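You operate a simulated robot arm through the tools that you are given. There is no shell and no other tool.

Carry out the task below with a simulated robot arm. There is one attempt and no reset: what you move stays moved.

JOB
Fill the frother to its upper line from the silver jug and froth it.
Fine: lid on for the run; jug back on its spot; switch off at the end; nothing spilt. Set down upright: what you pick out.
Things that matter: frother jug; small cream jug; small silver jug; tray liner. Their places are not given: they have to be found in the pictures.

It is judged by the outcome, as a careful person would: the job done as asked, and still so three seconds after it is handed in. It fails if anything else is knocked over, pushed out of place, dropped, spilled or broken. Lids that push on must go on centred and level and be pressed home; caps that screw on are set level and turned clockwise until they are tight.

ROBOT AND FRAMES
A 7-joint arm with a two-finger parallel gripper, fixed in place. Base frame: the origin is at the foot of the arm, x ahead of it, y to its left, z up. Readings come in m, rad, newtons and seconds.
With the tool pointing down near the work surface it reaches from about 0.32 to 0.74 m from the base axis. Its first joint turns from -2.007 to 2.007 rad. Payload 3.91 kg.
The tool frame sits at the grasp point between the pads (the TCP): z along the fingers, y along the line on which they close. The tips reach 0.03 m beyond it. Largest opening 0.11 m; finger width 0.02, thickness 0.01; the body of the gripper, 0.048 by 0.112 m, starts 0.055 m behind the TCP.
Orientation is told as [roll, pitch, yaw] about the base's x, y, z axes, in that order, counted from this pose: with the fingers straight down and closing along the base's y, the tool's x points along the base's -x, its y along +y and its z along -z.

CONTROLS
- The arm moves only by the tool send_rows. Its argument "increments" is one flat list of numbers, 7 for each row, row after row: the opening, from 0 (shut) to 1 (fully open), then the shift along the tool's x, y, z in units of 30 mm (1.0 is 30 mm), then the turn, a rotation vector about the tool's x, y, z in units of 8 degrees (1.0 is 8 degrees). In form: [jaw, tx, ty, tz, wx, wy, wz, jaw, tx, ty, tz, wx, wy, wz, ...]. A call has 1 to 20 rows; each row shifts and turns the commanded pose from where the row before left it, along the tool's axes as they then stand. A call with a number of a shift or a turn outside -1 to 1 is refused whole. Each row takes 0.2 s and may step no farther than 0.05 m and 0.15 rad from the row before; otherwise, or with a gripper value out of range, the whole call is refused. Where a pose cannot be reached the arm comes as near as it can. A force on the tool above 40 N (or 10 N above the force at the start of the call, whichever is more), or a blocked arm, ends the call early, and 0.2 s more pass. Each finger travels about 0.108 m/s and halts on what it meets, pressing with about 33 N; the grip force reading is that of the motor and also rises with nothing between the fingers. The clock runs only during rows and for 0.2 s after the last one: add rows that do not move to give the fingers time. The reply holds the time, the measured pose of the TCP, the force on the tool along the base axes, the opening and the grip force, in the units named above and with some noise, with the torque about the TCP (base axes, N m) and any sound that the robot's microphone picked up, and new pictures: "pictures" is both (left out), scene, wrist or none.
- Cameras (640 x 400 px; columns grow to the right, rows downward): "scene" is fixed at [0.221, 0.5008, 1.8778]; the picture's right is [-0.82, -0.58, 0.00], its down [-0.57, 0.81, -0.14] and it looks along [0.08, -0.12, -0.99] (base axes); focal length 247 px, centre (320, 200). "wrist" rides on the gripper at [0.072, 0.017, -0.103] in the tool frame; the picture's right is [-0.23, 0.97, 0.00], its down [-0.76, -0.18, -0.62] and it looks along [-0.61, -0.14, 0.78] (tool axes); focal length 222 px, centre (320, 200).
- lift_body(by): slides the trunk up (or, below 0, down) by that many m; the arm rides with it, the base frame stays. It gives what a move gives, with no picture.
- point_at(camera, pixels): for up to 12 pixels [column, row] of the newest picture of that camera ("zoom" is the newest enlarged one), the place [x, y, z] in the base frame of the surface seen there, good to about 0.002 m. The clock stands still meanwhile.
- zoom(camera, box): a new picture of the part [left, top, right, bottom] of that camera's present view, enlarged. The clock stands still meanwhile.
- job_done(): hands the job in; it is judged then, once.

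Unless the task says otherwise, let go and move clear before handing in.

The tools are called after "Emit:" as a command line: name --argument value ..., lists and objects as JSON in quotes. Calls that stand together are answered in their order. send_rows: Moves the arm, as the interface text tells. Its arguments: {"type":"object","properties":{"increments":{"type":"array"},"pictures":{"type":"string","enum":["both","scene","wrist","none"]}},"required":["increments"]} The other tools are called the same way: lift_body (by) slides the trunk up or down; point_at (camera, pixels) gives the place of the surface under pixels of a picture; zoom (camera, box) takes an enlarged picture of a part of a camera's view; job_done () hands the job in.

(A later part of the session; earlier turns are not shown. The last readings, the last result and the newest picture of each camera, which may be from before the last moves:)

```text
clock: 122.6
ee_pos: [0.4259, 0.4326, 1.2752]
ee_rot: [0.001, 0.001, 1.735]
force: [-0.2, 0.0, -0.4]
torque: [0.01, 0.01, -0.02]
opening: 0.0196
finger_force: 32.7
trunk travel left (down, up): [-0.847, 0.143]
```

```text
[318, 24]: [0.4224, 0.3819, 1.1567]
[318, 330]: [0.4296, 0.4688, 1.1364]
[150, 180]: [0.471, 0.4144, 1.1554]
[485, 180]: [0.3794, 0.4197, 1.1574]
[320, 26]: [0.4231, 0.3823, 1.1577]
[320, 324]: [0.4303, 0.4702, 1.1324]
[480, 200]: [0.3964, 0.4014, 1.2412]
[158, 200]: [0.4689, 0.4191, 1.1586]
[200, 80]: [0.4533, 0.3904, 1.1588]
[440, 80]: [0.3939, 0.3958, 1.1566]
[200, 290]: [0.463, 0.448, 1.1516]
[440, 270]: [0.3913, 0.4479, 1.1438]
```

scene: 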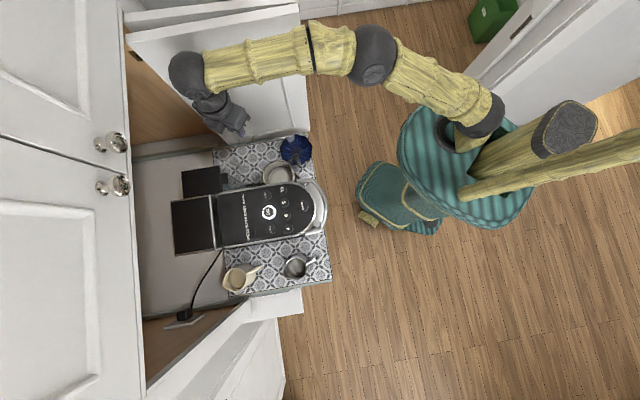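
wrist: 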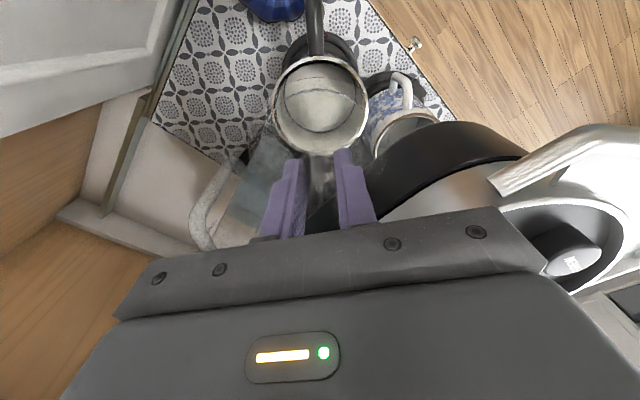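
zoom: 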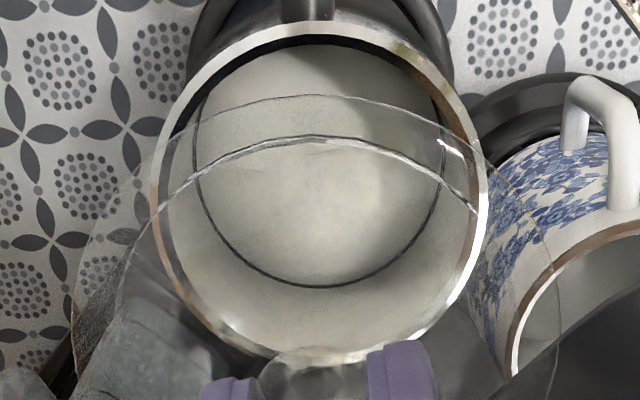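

Best estimate of the rim centre is ≈(0.4258,0.4265); I'll nudge ~2 mm and lower until the lid is just above the rim, then compare outlines.

Emit:
send_rows --increments '[0, 0.051, 0.059, 0.7, 0, 0, 0, 0, 0, 0, 0.7, 0, 0, 0, 0, 0, 0, 0.6, 0, 0, 0, 0, 0, 0, 0, 0, 0, 0]' --pictures "both"

Emit:
zoom --camera "wrist" --box '[240, 60, 400, 190]'

Emit:
zoom --camera "scene" --box '[240, 135, 310, 195]'

```text
clock: 123.6
ee_pos: [0.4225, 0.4296, 1.212]
ee_rot: [0.0, 0.001, 1.733]
force: [0.0, 0.1, 0.6]
torque: [0.0, 0.01, -0.01]
opening: 0.0199
finger_force: 33.2
trunk travel left (down, up): [-0.847, 0.143]
```

scene: 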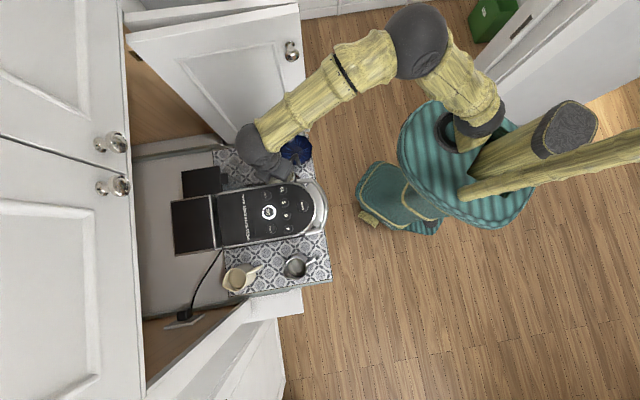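
wrist: 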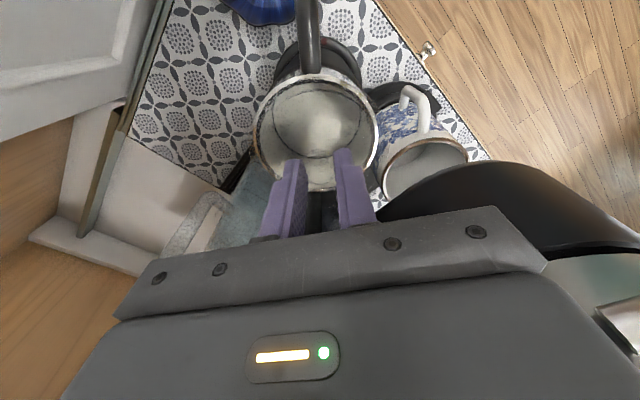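

```text
3.08 times, centred on (320, 125) of wrist
```

zoom: 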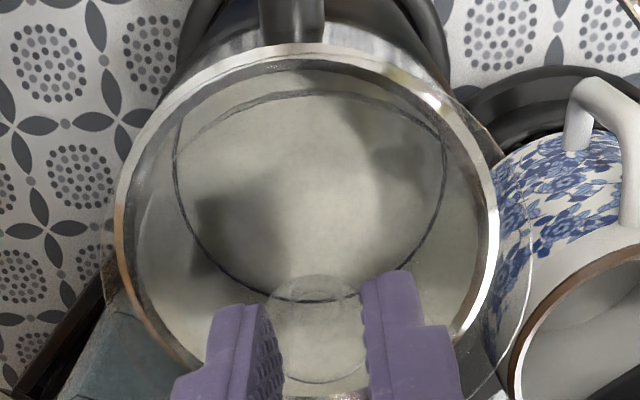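

```text
6.67 times, centred on (275, 165) of scene
```

zoom: 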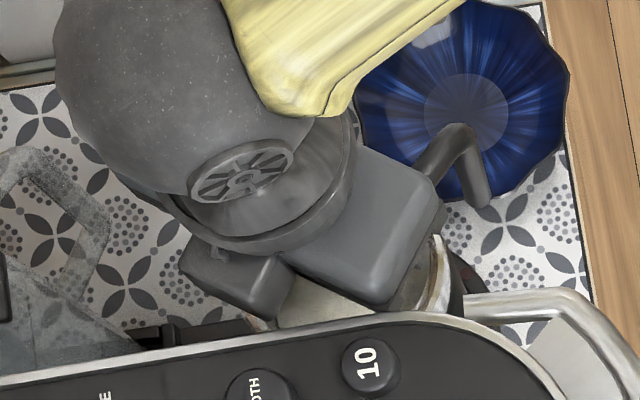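

At this height the rim's outline centre is ~3 mm to the left of the lid's (zoom cols 306 vs 318), rows agree. Shifting the lid 3 mm in that direction and rechecking.

Emit:
send_rows --increments '[0, -0.01, -0.097, 0, 0, 0, 0, 0, 0, 0, 0.13, 0, 0, 0, 0, 0, 0, 0, 0, 0, 0]' --pictures "wrist"

Emit:
zoom --camera "wrist" --box '[240, 60, 400, 190]'

```text
clock: 124.4
ee_pos: [0.4275, 0.4306, 1.2092]
ee_rot: [0.0, 0.001, 1.736]
force: [-0.6, 0.5, 0.4]
torque: [0.0, 0.02, 0.02]
opening: 0.0197
finger_force: 32.5
trunk travel left (down, up): [-0.847, 0.143]
```

wrist: 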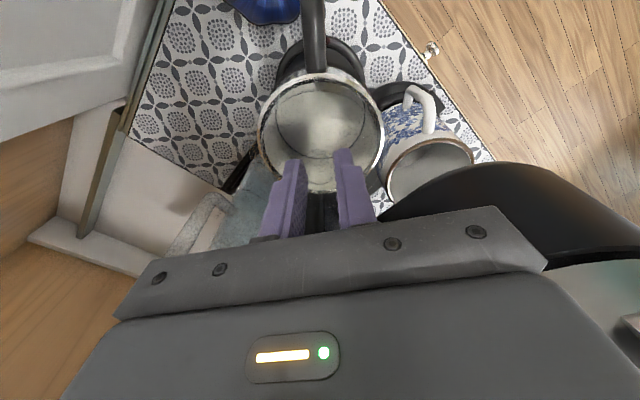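

```text
3.08 times, centred on (320, 125) of wrist
```

zoom: 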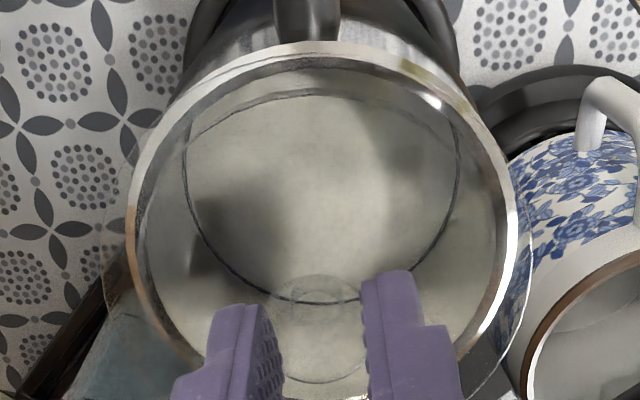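

Rim and lid outlines are now concentric within ~1 mm. Lowering in small steps while watching the force.

Emit:
send_rows --increments '[0, 0, 0.02, 0.15, 0, 0, 0, 0, 0, 0, 0, 0, 0, 0]' --pictures "none"

Emit:
send_rows --increments '[0, 0, 0, 0.1, 0, 0, 0, 0, 0, 0, 0, 0, 0, 0]' --pictures "none"

Emit:
send_rows --increments '[0, 0, 0, 0.1, 0, 0, 0, 0, 0, 0, 0, 0, 0, 0]' --pictures "wrist"

Emit:
zoom --camera "wrist" --box '[240, 60, 400, 190]'

```text
clock: 125.0
ee_pos: [0.426, 0.4299, 1.2039]
ee_rot: [-0.001, 0.001, 1.735]
force: [-0.3, 0.6, 0.4]
torque: [-0.01, -0.02, 0.02]
opening: 0.0199
finger_force: 32.7
trunk travel left (down, up): [-0.847, 0.143]
```

```text
clock: 125.6
ee_pos: [0.4265, 0.4286, 1.2014]
ee_rot: [0.001, 0.001, 1.733]
force: [-0.1, -0.1, 0.0]
torque: [0.0, 0.0, -0.02]
opening: 0.0197
finger_force: 32.9
trunk travel left (down, up): [-0.847, 0.143]
```

```text
clock: 126.2
ee_pos: [0.4266, 0.4296, 1.1993]
ee_rot: [0.0, 0.001, 1.734]
force: [0.3, -0.3, -0.1]
torque: [-0.03, 0.0, -0.02]
opening: 0.0199
finger_force: 33.1
trunk travel left (down, up): [-0.847, 0.143]
```

wrist: 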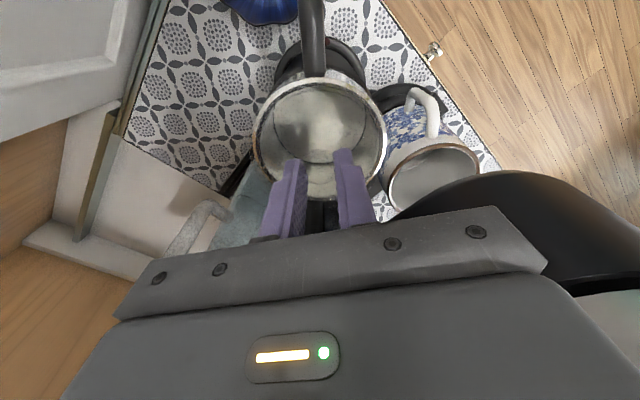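

```text
3.08 times, centred on (320, 125) of wrist
```

zoom: 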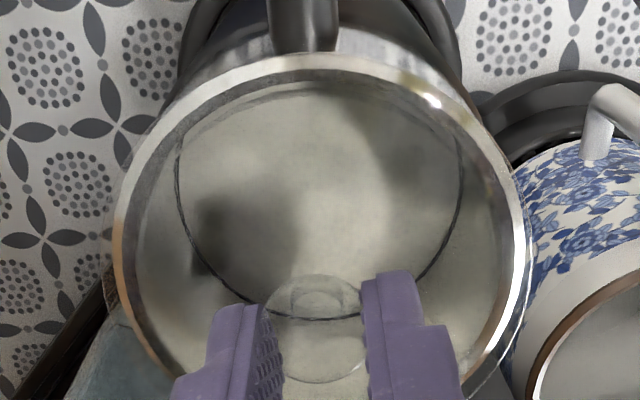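

The plug is entering the mouth with no side force. Continuing down to press it home.

Emit:
send_rows --increments '[0, 0, 0, 0.1, 0, 0, 0, 0, 0, 0, 0, 0, 0, 0]' --pictures "none"

Emit:
send_rows --increments '[0, 0, 0, 0.1, 0, 0, 0, 0, 0, 0, 0, 0, 0, 0]' --pictures "none"

```text
clock: 126.8
ee_pos: [0.426, 0.4295, 1.1963]
ee_rot: [0.0, 0.0, 1.737]
force: [0.0, 0.8, -0.8]
torque: [0.04, -0.03, 0.02]
opening: 0.0199
finger_force: 33.2
trunk travel left (down, up): [-0.847, 0.143]
```

```text
clock: 127.4
ee_pos: [0.4265, 0.4286, 1.1953]
ee_rot: [-0.003, -0.003, 1.734]
force: [0.5, 3.4, 18.7]
torque: [-0.12, -0.08, 0.04]
opening: 0.02
finger_force: 32.7
trunk travel left (down, up): [-0.847, 0.143]
heard: snap
```

A snap was heard at 19 N with z≈1.195, the same as its original seated height. Opening the fingers in place.

Emit:
send_rows --increments '[0.2, 0, 0, 0, 0, 0, 0, 0.4, 0, 0, 0, 0, 0, 0, 0.4, 0, 0, 0, 0, 0, 0]' --pictures "none"

Emit:
send_rows --increments '[0.4, 0, 0, -0.5, 0, 0, 0, 0.4, 0, 0, -0.9, 0, 0, 0, 0.4, 0, 0, -0.9, 0, 0, 0]' --pictures "both"

Emit:
zoom --camera "wrist" --box '[250, 50, 390, 190]'

Emit:
point_at --camera "zoom" --pixels '[[320, 260], [310, 250], [330, 250], [300, 280], [340, 280], [250, 200], [380, 200], [200, 250], [440, 250], [320, 120], [300, 320], [350, 330]]'

```text
clock: 128.2
ee_pos: [0.4256, 0.4275, 1.1932]
ee_rot: [0.001, 0.002, 1.735]
force: [-0.9, -1.1, 4.7]
torque: [0.0, 0.02, 0.0]
opening: 0.0431
finger_force: 0.1
trunk travel left (down, up): [-0.847, 0.143]
```

```text
clock: 129.0
ee_pos: [0.4254, 0.4274, 1.2652]
ee_rot: [0.0, 0.001, 1.733]
force: [0.2, -0.5, -0.2]
torque: [0.02, 0.03, -0.02]
opening: 0.0442
finger_force: 0.2
trunk travel left (down, up): [-0.847, 0.143]
```

scene: 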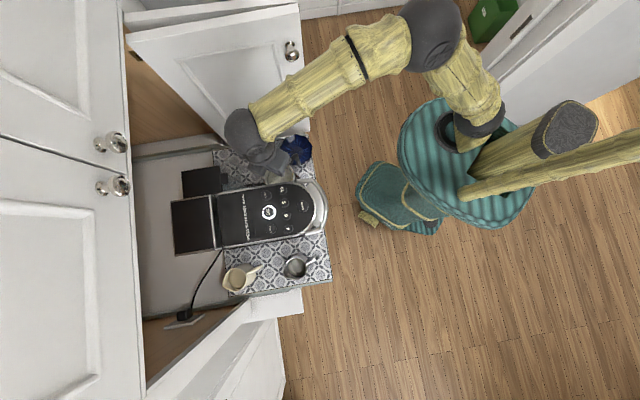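
wrist: 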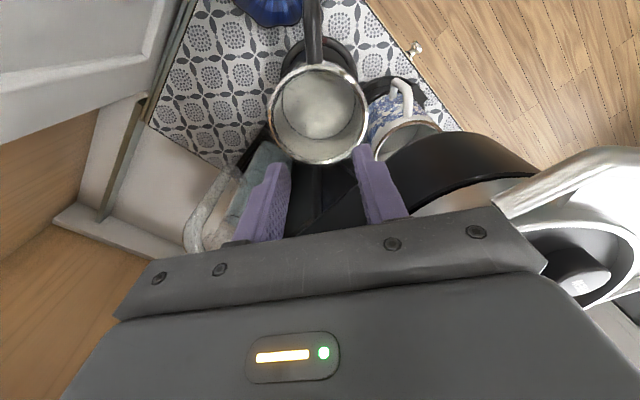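

```text
2.86 times, centred on (320, 120) of wrist
```

zoom: 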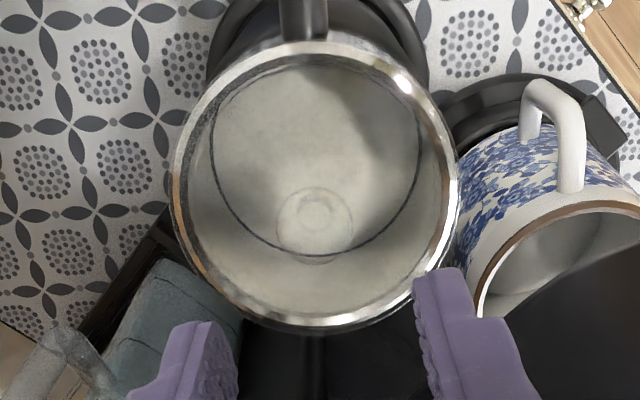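

```text
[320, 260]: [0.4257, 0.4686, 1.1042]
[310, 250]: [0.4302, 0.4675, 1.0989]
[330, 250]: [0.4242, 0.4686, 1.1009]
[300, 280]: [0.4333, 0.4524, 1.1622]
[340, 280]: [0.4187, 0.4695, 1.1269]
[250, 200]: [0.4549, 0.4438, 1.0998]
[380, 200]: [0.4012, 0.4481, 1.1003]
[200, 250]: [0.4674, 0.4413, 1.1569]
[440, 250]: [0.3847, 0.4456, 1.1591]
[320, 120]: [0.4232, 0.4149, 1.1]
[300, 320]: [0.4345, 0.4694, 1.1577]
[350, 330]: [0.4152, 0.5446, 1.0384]
```

The lid is on with the knob centred (zoom (315,220)). I'll sample more points on the clear plate to check it is level and seated.

Emit:
point_at --camera "zoom" --pixels '[[230, 170], [232, 174], [236, 180], [228, 190], [240, 160], [226, 200], [234, 210], [238, 186], [230, 182], [244, 220], [222, 186], [250, 230]]'

Emit:
point_at --camera "zoom" --pixels '[[400, 170], [405, 180], [410, 190], [395, 200], [402, 210], [398, 186], [390, 176], [408, 200], [412, 180], [392, 220], [385, 230], [404, 160]]'

Emit:
point_at --camera "zoom" --pixels '[[310, 90], [316, 94], [320, 86], [326, 98], [300, 100], [330, 90], [310, 290], [316, 286], [322, 294], [330, 288], [300, 292], [340, 290]]'

```text
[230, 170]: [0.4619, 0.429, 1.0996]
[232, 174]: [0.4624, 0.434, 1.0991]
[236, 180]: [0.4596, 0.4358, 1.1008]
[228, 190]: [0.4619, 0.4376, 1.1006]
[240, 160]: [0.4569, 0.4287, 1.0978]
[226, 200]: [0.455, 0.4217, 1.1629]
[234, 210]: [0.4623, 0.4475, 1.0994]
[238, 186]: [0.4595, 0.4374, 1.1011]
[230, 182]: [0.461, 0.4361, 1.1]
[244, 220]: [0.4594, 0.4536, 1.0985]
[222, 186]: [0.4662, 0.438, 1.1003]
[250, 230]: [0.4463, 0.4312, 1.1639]
```

```text
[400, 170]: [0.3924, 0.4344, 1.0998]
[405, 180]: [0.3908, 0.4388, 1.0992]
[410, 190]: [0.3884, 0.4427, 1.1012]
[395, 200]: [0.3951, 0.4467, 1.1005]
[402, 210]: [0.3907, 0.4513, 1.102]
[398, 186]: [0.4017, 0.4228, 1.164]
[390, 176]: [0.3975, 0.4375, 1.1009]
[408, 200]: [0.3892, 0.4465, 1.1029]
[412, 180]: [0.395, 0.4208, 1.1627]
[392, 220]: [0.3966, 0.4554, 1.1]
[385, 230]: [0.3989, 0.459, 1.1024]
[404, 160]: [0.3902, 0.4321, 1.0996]
```

```text
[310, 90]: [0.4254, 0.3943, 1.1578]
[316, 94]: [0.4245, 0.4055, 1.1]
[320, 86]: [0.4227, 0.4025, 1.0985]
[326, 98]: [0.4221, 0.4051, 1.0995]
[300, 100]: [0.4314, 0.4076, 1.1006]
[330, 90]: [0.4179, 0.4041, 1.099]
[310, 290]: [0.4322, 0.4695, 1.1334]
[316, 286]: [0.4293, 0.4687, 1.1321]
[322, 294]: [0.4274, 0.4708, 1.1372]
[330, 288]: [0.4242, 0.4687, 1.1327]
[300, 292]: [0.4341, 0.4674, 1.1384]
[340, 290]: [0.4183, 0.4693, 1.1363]
```

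The plate reads z≈1.163 all round (level, seated) with milk at 1.100 below it. Now I'll locate the FROTH and ON buttons precisely.

Emit:
zoom --camera "scene" --box '[240, 185, 310, 235]'

Emit:
point_at --camera "zoom" --pixels '[[235, 80], [240, 78], [260, 85], [215, 80], [245, 55], [245, 105], [265, 195], [290, 195], [270, 210], [255, 195], [330, 80], [300, 110]]'

```text
8.00 times, centred on (275, 210) of scene
```

zoom: 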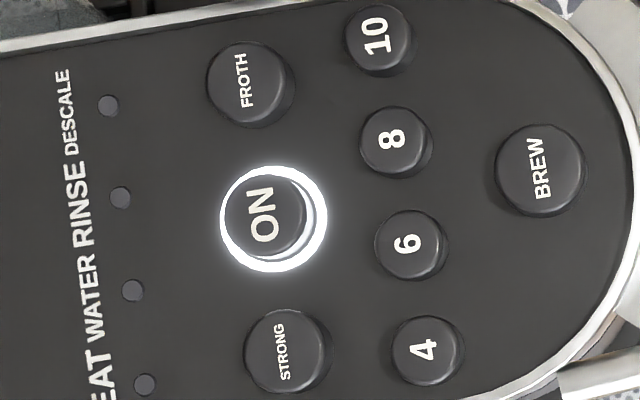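

```text
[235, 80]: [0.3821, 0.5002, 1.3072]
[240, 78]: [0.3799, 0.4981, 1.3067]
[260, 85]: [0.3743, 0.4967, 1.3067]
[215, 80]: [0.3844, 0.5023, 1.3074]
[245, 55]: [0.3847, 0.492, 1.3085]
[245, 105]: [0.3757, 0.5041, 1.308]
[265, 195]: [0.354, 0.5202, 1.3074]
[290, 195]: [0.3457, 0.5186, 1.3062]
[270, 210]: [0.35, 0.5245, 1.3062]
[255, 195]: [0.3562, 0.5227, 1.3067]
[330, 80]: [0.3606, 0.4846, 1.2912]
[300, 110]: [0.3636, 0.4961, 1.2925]
```

FROTH is centred at ≈(0.379,0.499) and ON at ≈(0.3515,0.5245), button tops at z≈1.307. I'll rise, close the jaws and go above FROTH.

Emit:
send_rows --increments '[0.4, 0, 0, -0.85, 0, 0, 0, 0.2, 0, 0, -0.85, 0, 0, 0, 0, 0, 0, -0.85, 0, 0, 0, 0, 0, 0, -0.85, 0, 0, 0, 0, -0.868, 0.376, 0, 0, 0, 0, 0, -0.868, 0.376, 0, 0, 0, 0, 0, -0.868, 0.376, 0, 0, 0, 0, 0, 0, 0, 0, 0, 0, 0]' --pictures "both"

Emit:
zoom --camera "wrist" --box '[220, 60, 460, 230]'

```text
clock: 130.8
ee_pos: [0.3821, 0.5012, 1.3669]
ee_rot: [0.001, 0.003, 1.735]
force: [0.0, -0.5, 0.1]
torque: [0.01, 0.0, 0.01]
opening: 0.0001
finger_force: 33.1
trunk travel left (down, up): [-0.847, 0.143]
```

scene: 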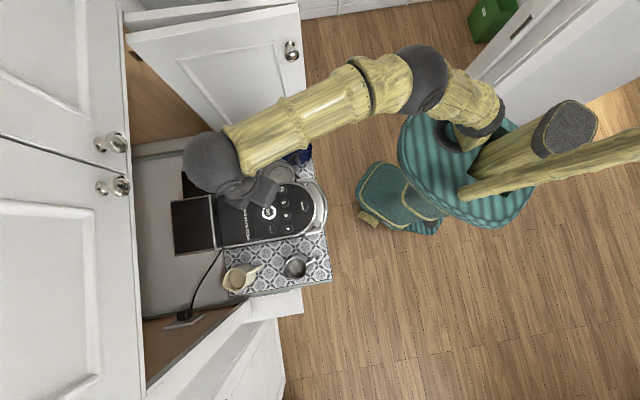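
wrist: 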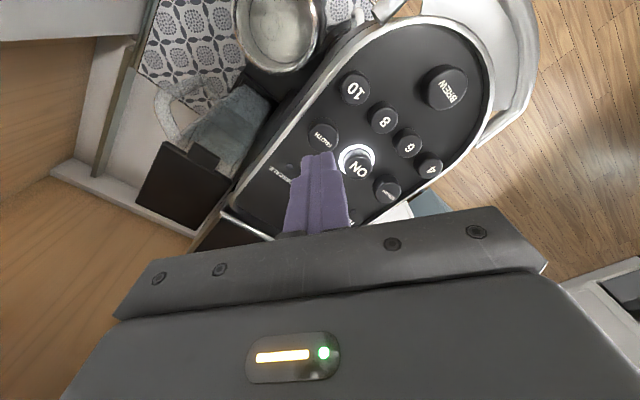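

```text
2.35 times, centred on (340, 145) of wrist
```

zoom: 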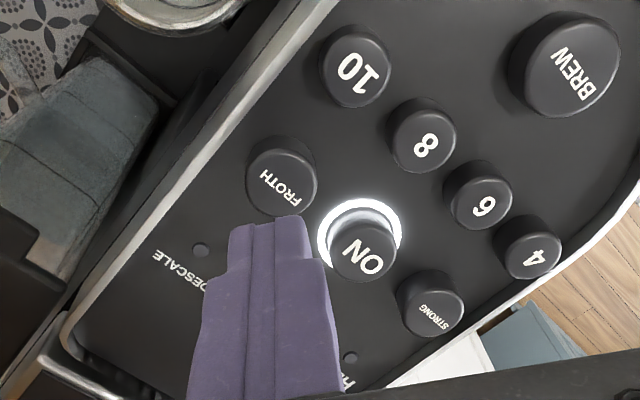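

The fingertips are ~5 mm off FROTH's centre (zoom (287,185)). Correcting and lowering to just above the button.

Emit:
send_rows --increments '[0, 0.1, 0.15, 0.4, 0, 0, 0, 0, 0, 0, 0.3, 0, 0, 0, 0, 0, 0, 0, 0, 0, 0]' --pictures "wrist"

Emit:
zoom --camera "wrist" --box '[240, 80, 420, 220]'

```text
clock: 131.6
ee_pos: [0.3752, 0.4979, 1.344]
ee_rot: [0.0, 0.002, 1.732]
force: [-0.1, 0.3, -0.1]
torque: [0.0, 0.02, 0.01]
opening: 0.0
finger_force: 33.0
trunk travel left (down, up): [-0.847, 0.143]
```

wrist: 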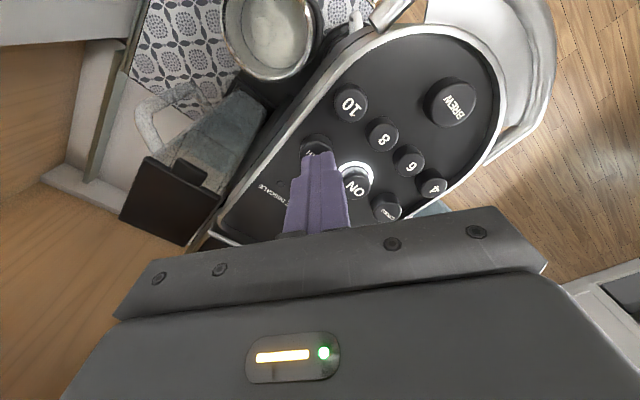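

```text
2.86 times, centred on (330, 150) of wrist
```

zoom: 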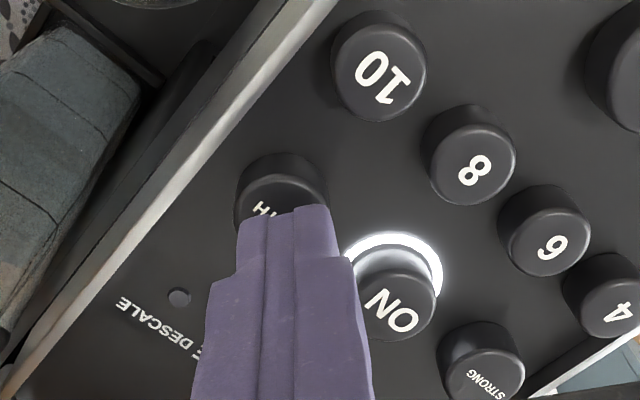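

Fingertips are over FROTH within ~4 mm. Fine nudge, then pressing down stepwise.

Emit:
send_rows --increments '[0, 0.1, 0, 0.15, 0, 0, 0, 0, 0, 0, 0, 0, 0, 0]' --pictures "none"

Emit:
send_rows --increments '[0, 0, 0, 0.1, 0, 0, 0, 0, 0, 0, 0, 0, 0, 0]' --pictures "none"

```text
clock: 132.2
ee_pos: [0.3763, 0.495, 1.3386]
ee_rot: [0.0, 0.002, 1.734]
force: [0.4, 0.0, 0.2]
torque: [0.02, -0.01, 0.01]
opening: 0.0
finger_force: 33.2
trunk travel left (down, up): [-0.847, 0.143]
```

```text
clock: 132.8
ee_pos: [0.3759, 0.4952, 1.3366]
ee_rot: [0.0, 0.001, 1.736]
force: [0.8, -0.7, 0.6]
torque: [-0.02, -0.03, 0.03]
opening: 0.0003
finger_force: 33.1
trunk travel left (down, up): [-0.847, 0.143]
```

Emit:
send_rows --increments '[0, 0, 0, 0.06, 0, 0, 0, 0, 0, 0, 0, 0, 0, 0]' --pictures "none"

Emit:
send_rows --increments '[0, 0, 0, 0.06, 0, 0, 0, 0, 0, 0, 0, 0, 0, 0]' --pictures "none"

```text
clock: 133.4
ee_pos: [0.3762, 0.4951, 1.335]
ee_rot: [0.0, 0.002, 1.733]
force: [-0.1, 1.2, 0.9]
torque: [0.03, -0.03, -0.02]
opening: 0.0
finger_force: 33.0
trunk travel left (down, up): [-0.847, 0.143]
```

```text
clock: 134.0
ee_pos: [0.3761, 0.4934, 1.3324]
ee_rot: [-0.001, 0.002, 1.735]
force: [0.2, 1.1, 1.2]
torque: [0.04, 0.0, -0.03]
opening: 0.0
finger_force: 33.0
trunk travel left (down, up): [-0.847, 0.143]
```

Light spring resistance (~1 N), no sound yet. Pressing a little further.

Emit:
send_rows --increments '[0, 0, 0, 0.06, 0, 0, 0, 0, 0, 0, 0, 0, 0, 0]' --pictures "none"

Emit:
send_rows --increments '[0, 0, 0, 0.06, 0, 0, 0, 0, 0, 0, 0, 0, 0, 0]' --pictures "wrist"

Emit:
zoom --camera "wrist" --box '[240, 80, 420, 220]'

```text
clock: 134.6
ee_pos: [0.3754, 0.4942, 1.33]
ee_rot: [0.0, 0.003, 1.736]
force: [0.5, -0.1, 1.9]
torque: [0.0, -0.04, -0.05]
opening: 0.0
finger_force: 33.0
trunk travel left (down, up): [-0.847, 0.143]
```

```text
clock: 135.2
ee_pos: [0.3768, 0.4936, 1.3283]
ee_rot: [-0.001, 0.002, 1.735]
force: [0.0, -0.4, 1.8]
torque: [0.0, -0.01, 0.01]
opening: 0.0
finger_force: 32.4
trunk travel left (down, up): [-0.847, 0.143]
heard: click
```

wrist: 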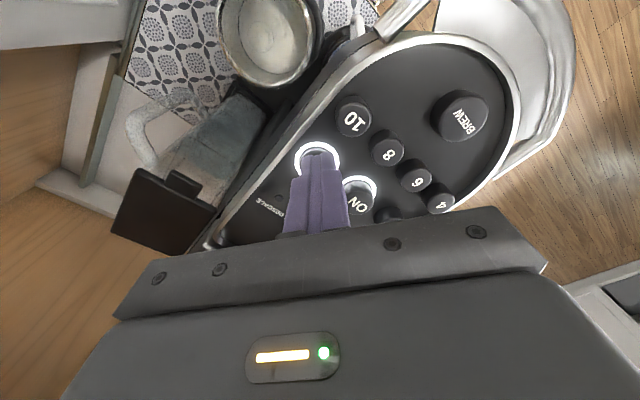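

```text
2.86 times, centred on (330, 150) of wrist
```

zoom: 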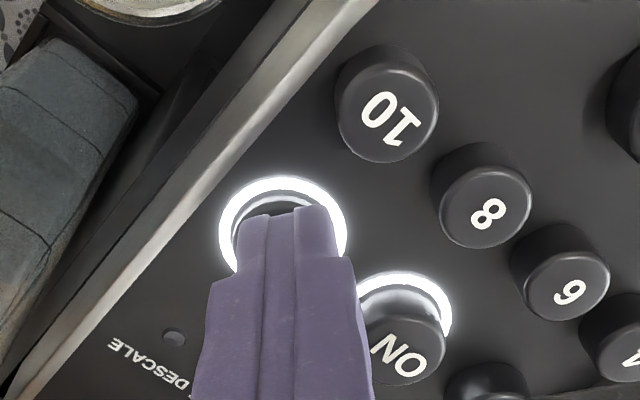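

Click heard and a light ring is on around FROTH. Raising off the button and watching the frother run.

Emit:
send_rows --increments '[0, 0, 0, -0.5, 0, 0, 0, 0, 0, 0, -0.6, 0, 0, 0, 0, 0, 0, 0, 0, 0, 0, 0, 0, 0, 0, 0, 0, 0]' --pictures "both"

Emit:
zoom --camera "wrist" --box '[200, 0, 440, 200]'

```text
clock: 136.2
ee_pos: [0.3766, 0.4938, 1.3624]
ee_rot: [0.0, 0.001, 1.735]
force: [-0.3, -0.7, 0.5]
torque: [-0.02, 0.02, 0.0]
opening: 0.0002
finger_force: 33.4
trunk travel left (down, up): [-0.847, 0.143]
```

scene: 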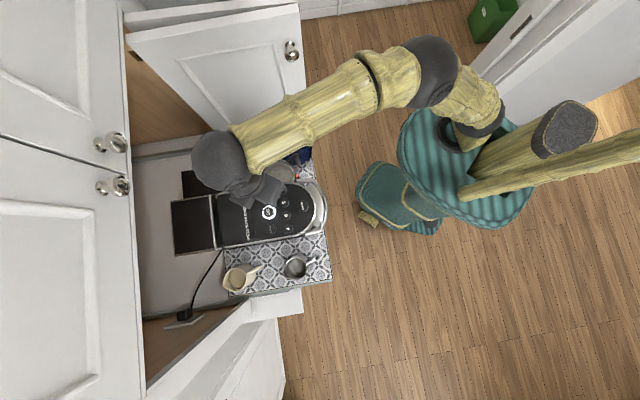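
wrist: 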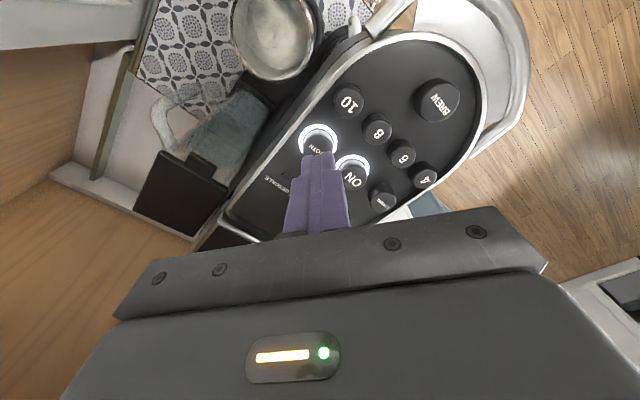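

```text
2.00 times, centred on (320, 100) of wrist
```

zoom: 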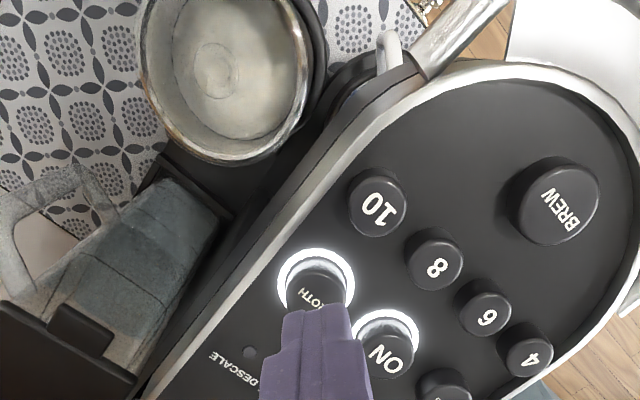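

FROTH is lit. I'll check the frother's base indicator and wait in place for the cycle to run.

Emit:
zoom --camera "scene" --box '[255, 145, 315, 195]'

Emit:
send_rows --increments '[0, 0, 0, 0, 0, 0, 0, 0, 0, 0, 0, 0, 0, 0, 0, 0, 0, 0, 0, 0, 0, 0, 0, 0, 0, 0, 0, 0, 0, 0, 0, 0, 0, 0, 0, 0, 0, 0, 0, 0, 0, 0, 0, 0, 0, 0, 0, 0, 0, 0, 0, 0, 0, 0, 0, 0, 0, 0, 0, 0, 0, 0, 0, 0, 0, 0, 0, 0, 0, 0, 0, 0, 0, 0, 0, 0, 0, 0, 0, 0, 0, 0, 0, 0, 0, 0, 0, 0, 0, 0, 0, 0, 0, 0, 0, 0, 0, 0, 0, 0, 0, 0, 0, 0, 0, 0, 0, 0, 0, 0, 0, 0, 0, 0, 0, 0, 0, 0, 0, 0, 0, 0, 0, 0, 0, 0, 0, 0, 0, 0, 0, 0, 0, 0, 0, 0, 0, 0, 0, 0]' --pictures "both"

Emit:
zoom --camera "wrist" --box '[200, 0, 440, 200]'

Emit:
zoom --camera "scene" --box '[255, 145, 315, 195]'

```text
8.00 times, centred on (285, 170) of scene
```

zoom: 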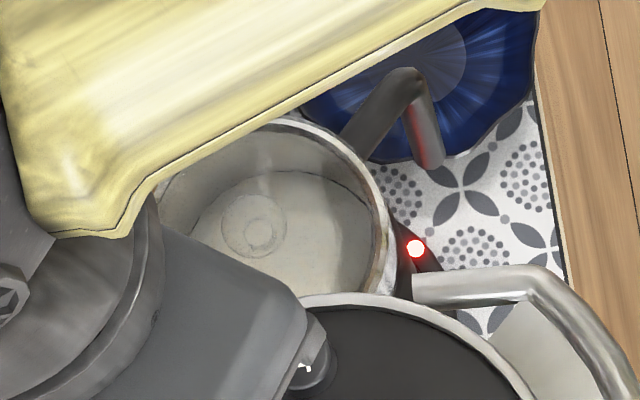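

```text
clock: 140.4
ee_pos: [0.3765, 0.494, 1.3618]
ee_rot: [0.001, 0.002, 1.736]
force: [0.7, 0.1, 1.0]
torque: [-0.02, 0.0, 0.0]
opening: 0.0002
finger_force: 32.7
trunk travel left (down, up): [-0.847, 0.143]
```

scene: 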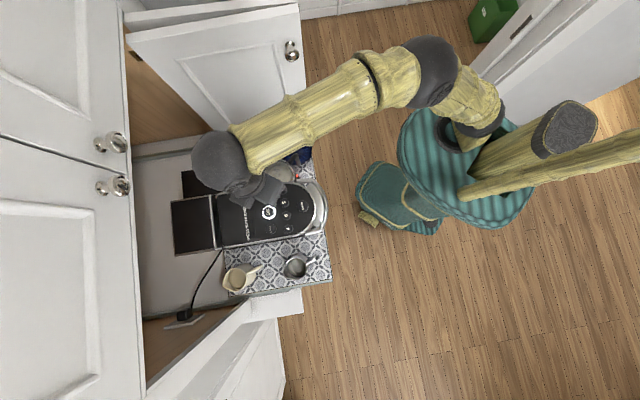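
wrist: 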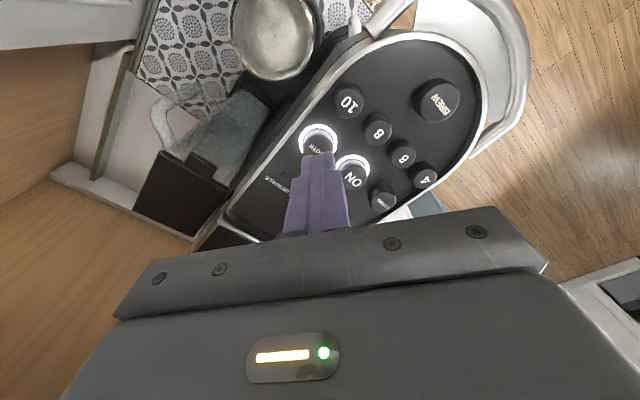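

```text
2.00 times, centred on (320, 100) of wrist
```

zoom: 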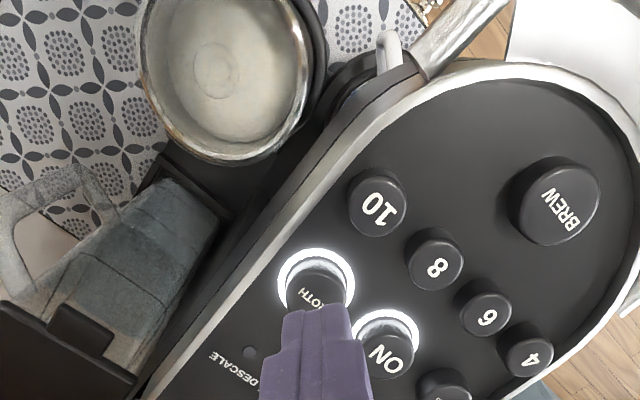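

```text
8.00 times, centred on (285, 170) of scene
```

zoom: 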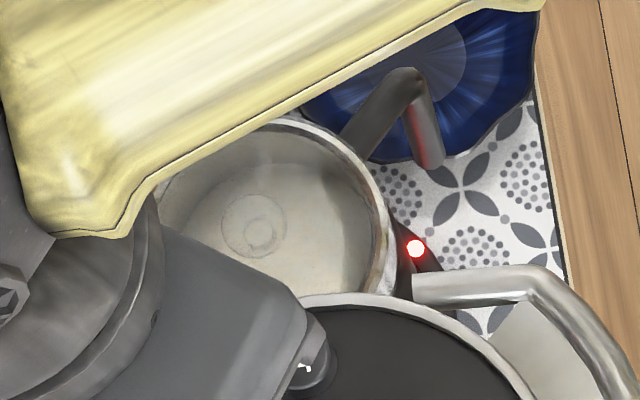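

The base LED glows red and the milk is rising (the line is being covered by foam). Continuing to wait for the cycle to finish.

Emit:
send_rows --increments '[0, 0, 0, 0, 0, 0, 0, 0, 0, 0, 0, 0, 0, 0, 0, 0, 0, 0, 0, 0, 0, 0, 0, 0, 0, 0, 0, 0, 0, 0, 0, 0, 0, 0, 0, 0, 0, 0, 0, 0, 0, 0, 0, 0, 0, 0, 0, 0, 0, 0, 0, 0, 0, 0, 0, 0, 0, 0, 0, 0, 0, 0, 0, 0, 0, 0, 0, 0, 0, 0, 0, 0, 0, 0, 0, 0, 0, 0, 0, 0, 0, 0, 0, 0, 0, 0, 0, 0, 0, 0, 0, 0, 0, 0, 0, 0, 0, 0, 0, 0, 0, 0, 0, 0, 0, 0, 0, 0, 0, 0, 0, 0, 0, 0, 0, 0, 0, 0, 0, 0, 0, 0, 0, 0, 0, 0, 0, 0, 0, 0, 0, 0, 0, 0, 0, 0, 0, 0, 0, 0]' --pictures "none"

Emit:
send_rows --increments '[0, 0, 0, 0, 0, 0, 0, 0, 0, 0, 0, 0, 0, 0, 0, 0, 0, 0, 0, 0, 0, 0, 0, 0, 0, 0, 0, 0, 0, 0, 0, 0, 0, 0, 0, 0, 0, 0, 0, 0, 0, 0, 0, 0, 0, 0, 0, 0, 0, 0, 0, 0, 0, 0, 0, 0, 0, 0, 0, 0, 0, 0, 0, 0, 0, 0, 0, 0, 0, 0, 0, 0, 0, 0, 0, 0, 0, 0, 0, 0, 0, 0, 0, 0, 0, 0, 0, 0, 0, 0, 0, 0, 0, 0, 0, 0, 0, 0, 0, 0, 0, 0, 0, 0, 0, 0, 0, 0, 0, 0, 0, 0, 0, 0, 0, 0, 0, 0, 0, 0, 0, 0, 0, 0, 0, 0, 0, 0, 0, 0, 0, 0, 0, 0, 0, 0, 0, 0, 0, 0]' --pictures "both"

Emit:
zoom --camera "scene" --box '[255, 145, 315, 195]'

Emit:
zoom --camera "wrist" --box '[200, 0, 440, 200]'

```text
clock: 144.6
ee_pos: [0.3747, 0.495, 1.3612]
ee_rot: [-0.001, 0.002, 1.733]
force: [0.6, 0.3, 0.0]
torque: [0.02, 0.0, 0.02]
opening: 0.0
finger_force: 33.5
trunk travel left (down, up): [-0.847, 0.143]
```

```text
clock: 148.8
ee_pos: [0.3766, 0.4944, 1.3617]
ee_rot: [0.0, 0.002, 1.736]
force: [0.4, 0.1, -0.1]
torque: [-0.04, 0.01, 0.0]
opening: 0.0
finger_force: 33.2
trunk travel left (down, up): [-0.847, 0.143]
```

scene: 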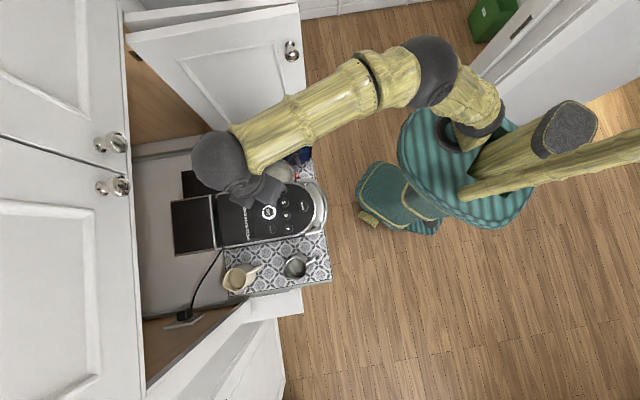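
wrist: 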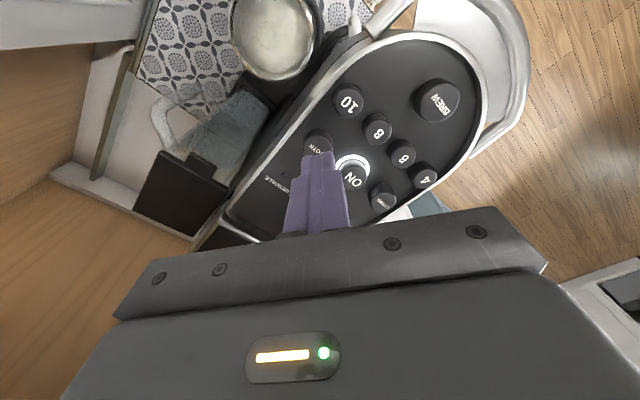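

```text
8.00 times, centred on (285, 170) of scene
```

zoom: 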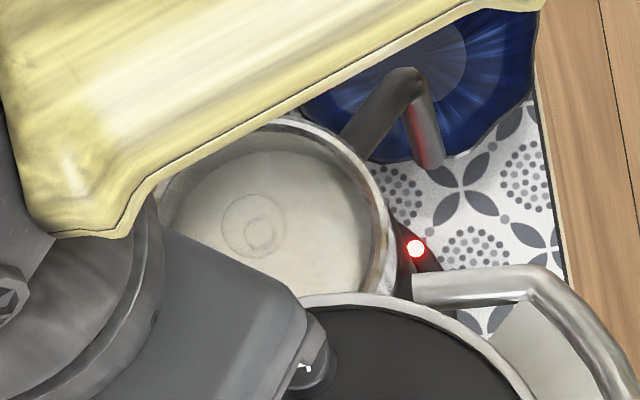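

```text
2.00 times, centred on (320, 100) of wrist
```

zoom: 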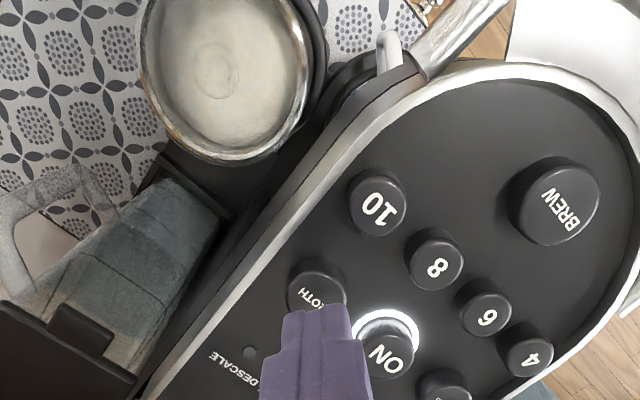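

FROTH's ring has gone out but the base LED is still red. I'll wait a few more seconds to see whether it ends by itself.

Emit:
send_rows --increments '[0, 0, 0, 0, 0, 0, 0, 0, 0, 0, 0, 0, 0, 0, 0, 0, 0, 0, 0, 0, 0, 0, 0, 0, 0, 0, 0, 0, 0, 0, 0, 0, 0, 0, 0, 0, 0, 0, 0, 0, 0, 0, 0, 0, 0, 0, 0, 0, 0, 0, 0, 0, 0, 0, 0, 0, 0, 0, 0, 0, 0, 0, 0, 0, 0, 0, 0, 0, 0, 0, 0, 0, 0, 0, 0, 0, 0, 0, 0, 0, 0, 0, 0, 0, 0, 0, 0, 0, 0, 0, 0, 0, 0, 0, 0, 0, 0, 0, 0, 0, 0, 0, 0, 0, 0, 0, 0, 0, 0, 0, 0, 0, 0, 0, 0, 0, 0, 0, 0, 0, 0, 0, 0, 0, 0, 0, 0, 0, 0, 0, 0, 0, 0, 0, 0, 0, 0, 0, 0, 0]' --pictures "none"

Emit:
send_rows --increments '[0, 0, 0, 0, 0, 0, 0, 0, 0, 0, 0, 0, 0, 0, 0, 0, 0, 0, 0, 0, 0, 0, 0, 0, 0, 0, 0, 0, 0, 0, 0, 0, 0, 0, 0, 0, 0, 0, 0, 0, 0, 0, 0, 0, 0, 0, 0, 0, 0, 0, 0, 0, 0, 0, 0, 0, 0, 0, 0, 0, 0, 0, 0, 0, 0, 0, 0, 0, 0, 0, 0, 0, 0, 0, 0, 0, 0, 0, 0, 0, 0, 0, 0, 0, 0, 0, 0, 0, 0, 0, 0, 0, 0, 0, 0, 0, 0, 0, 0, 0, 0, 0, 0, 0, 0, 0, 0, 0, 0, 0, 0, 0, 0, 0, 0, 0, 0, 0, 0, 0, 0, 0, 0, 0, 0, 0, 0, 0, 0, 0, 0, 0, 0, 0, 0, 0, 0, 0, 0, 0]' --pictures "both"

Emit:
zoom --camera "scene" --box '[255, 145, 315, 195]'

Emit:
zoom --camera "wrist" --box '[200, 0, 440, 200]'

```text
clock: 153.0
ee_pos: [0.3747, 0.4946, 1.3618]
ee_rot: [0.001, 0.002, 1.735]
force: [-0.6, -0.3, -0.2]
torque: [-0.01, 0.01, -0.01]
opening: 0.0
finger_force: 33.2
trunk travel left (down, up): [-0.847, 0.143]
```

```text
clock: 157.2
ee_pos: [0.3754, 0.4944, 1.3616]
ee_rot: [-0.001, 0.001, 1.735]
force: [0.0, -0.6, -0.2]
torque: [0.01, 0.01, -0.02]
opening: 0.0002
finger_force: 33.0
trunk travel left (down, up): [-0.847, 0.143]
```

scene: 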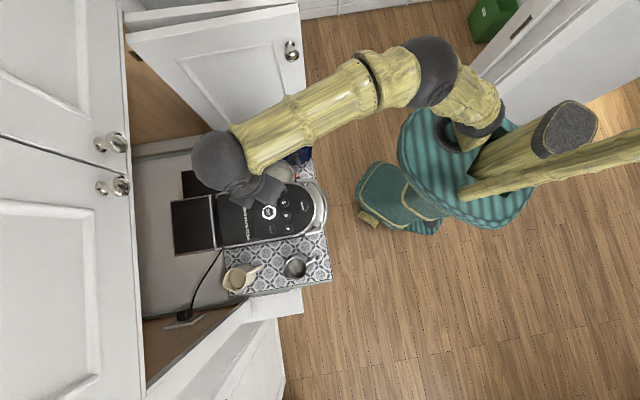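
wrist: 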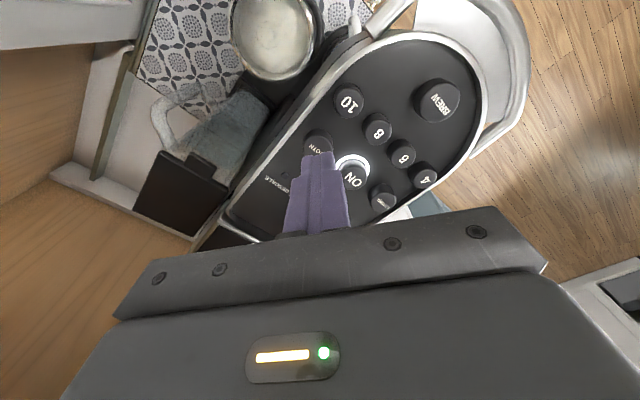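

```text
8.00 times, centred on (285, 170) of scene
```

zoom: 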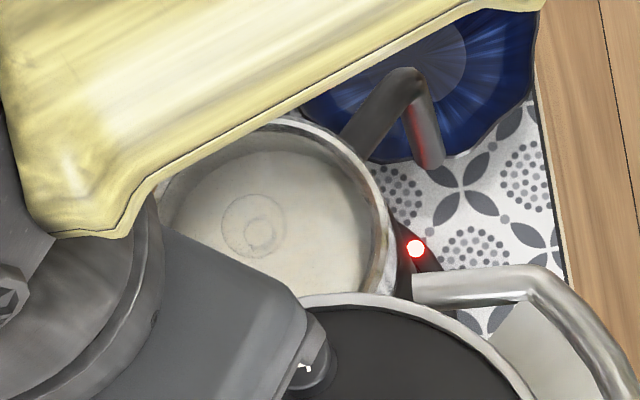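

```text
2.00 times, centred on (320, 100) of wrist
```

zoom: 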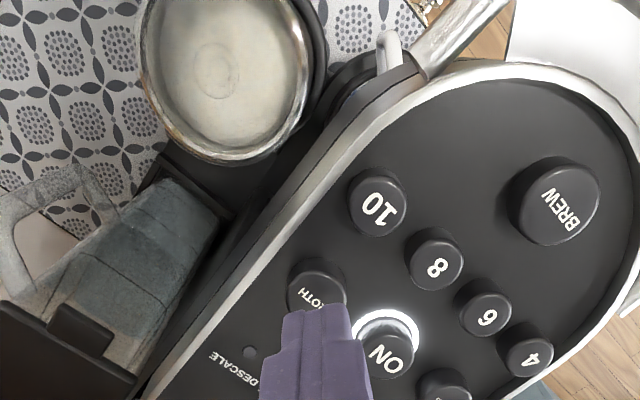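

The froth cycle has finished by itself (FROTH ring off, foam risen). Next, switch off: moving above the ON button.

Emit:
send_rows --increments '[0, -0.55, 0.31, 0, 0, 0, 0, 0, -0.55, 0.31, 0, 0, 0, 0, 0, 0, 0, 0, 0, 0, 0]' --pictures "wrist"

Emit:
zoom --camera "wrist" --box '[240, 60, 420, 220]'

```text
clock: 158.0
ee_pos: [0.3522, 0.5213, 1.3593]
ee_rot: [-0.001, 0.002, 1.734]
force: [0.5, -0.4, 1.1]
torque: [-0.01, -0.02, -0.02]
opening: 0.0
finger_force: 32.7
trunk travel left (down, up): [-0.847, 0.143]
```

wrist: 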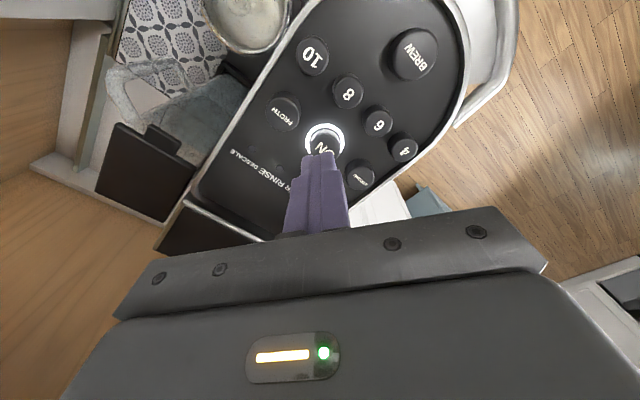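

```text
2.50 times, centred on (330, 140) of wrist
```

zoom: 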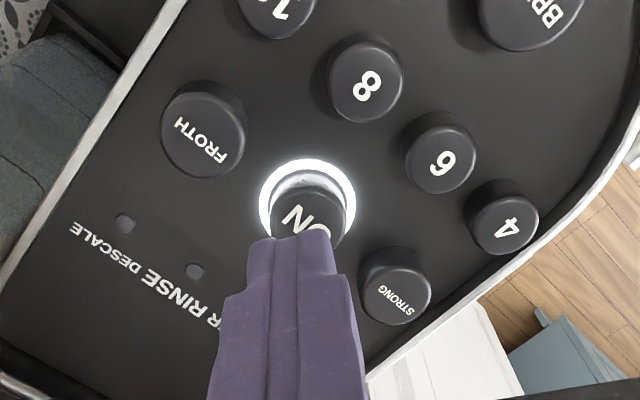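

The tips are ~4 mm from ON's centre (zoom (307,225)). Correcting and pressing ON stepwise.

Emit:
send_rows --increments '[0, -0.07, 0.1, 0.4, 0, 0, 0, 0, 0, 0, 0.35, 0, 0, 0, 0, 0, 0, 0, 0, 0, 0]' --pictures "none"

Emit:
send_rows --increments '[0, 0, 0, 0.1, 0, 0, 0, 0, 0, 0, 0, 0, 0, 0]' --pictures "none"

Emit:
send_rows --increments '[0, 0, 0, 0.07, 0, 0, 0, 0, 0, 0, 0, 0, 0, 0]' --pictures "none"

```text
clock: 158.8
ee_pos: [0.35, 0.5237, 1.3384]
ee_rot: [0.002, 0.003, 1.735]
force: [0.0, 0.2, 0.7]
torque: [0.0, 0.01, -0.02]
opening: 0.0004
finger_force: 33.0
trunk travel left (down, up): [-0.847, 0.143]
```

```text
clock: 159.4
ee_pos: [0.3484, 0.5243, 1.3341]
ee_rot: [0.0, 0.004, 1.736]
force: [0.1, -0.4, 0.2]
torque: [-0.03, -0.01, 0.0]
opening: 0.0
finger_force: 33.4
trunk travel left (down, up): [-0.847, 0.143]
```

```text
clock: 160.0
ee_pos: [0.3486, 0.5245, 1.3328]
ee_rot: [0.0, 0.002, 1.734]
force: [0.1, 1.4, 1.4]
torque: [-0.02, 0.04, -0.02]
opening: 0.0
finger_force: 33.0
trunk travel left (down, up): [-0.847, 0.143]
```

Emit:
send_rows --increments '[0, 0, 0, 0.07, 0, 0, 0, 0, 0, 0, 0, 0, 0, 0]' --pictures "none"

Emit:
send_rows --increments '[0, 0, 0, 0.06, 0, 0, 0, 0, 0, 0, 0, 0, 0, 0]' --pictures "none"

```text
clock: 160.6
ee_pos: [0.3501, 0.5244, 1.3308]
ee_rot: [0.001, 0.003, 1.734]
force: [-0.3, -0.4, 0.9]
torque: [0.03, 0.02, 0.03]
opening: 0.0
finger_force: 33.0
trunk travel left (down, up): [-0.847, 0.143]
```

```text
clock: 161.2
ee_pos: [0.3499, 0.5253, 1.3293]
ee_rot: [-0.002, 0.001, 1.735]
force: [0.3, 0.0, 1.8]
torque: [-0.01, -0.02, -0.03]
opening: 0.0
finger_force: 33.3
trunk travel left (down, up): [-0.847, 0.143]
```

Emit:
send_rows --increments '[0, 0, 0, 0.05, 0, 0, 0, 0, 0, 0, 0, 0, 0, 0]' --pictures "wrist"

Emit:
zoom --camera "wrist" --box '[240, 60, 420, 220]'

```text
clock: 161.8
ee_pos: [0.3491, 0.5242, 1.3274]
ee_rot: [0.0, 0.002, 1.736]
force: [-0.3, -0.4, 2.2]
torque: [0.02, -0.01, 0.0]
opening: 0.0002
finger_force: 33.5
trunk travel left (down, up): [-0.847, 0.143]
heard: click
```

wrist: 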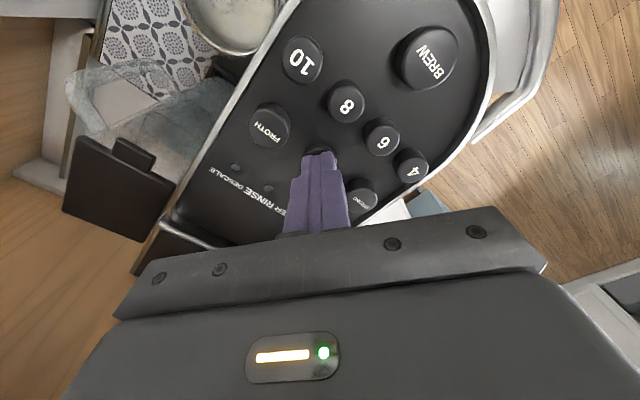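

```text
2.50 times, centred on (330, 140) of wrist
```

zoom: 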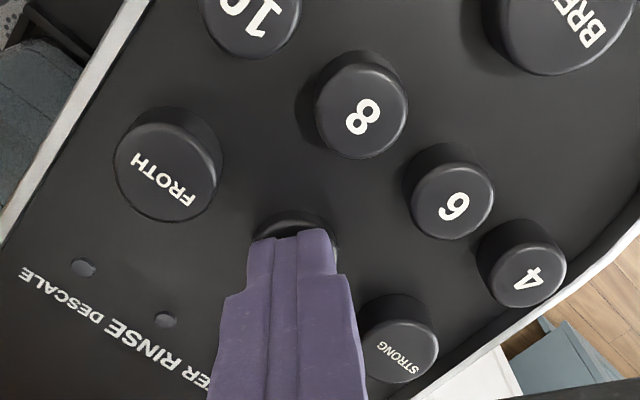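

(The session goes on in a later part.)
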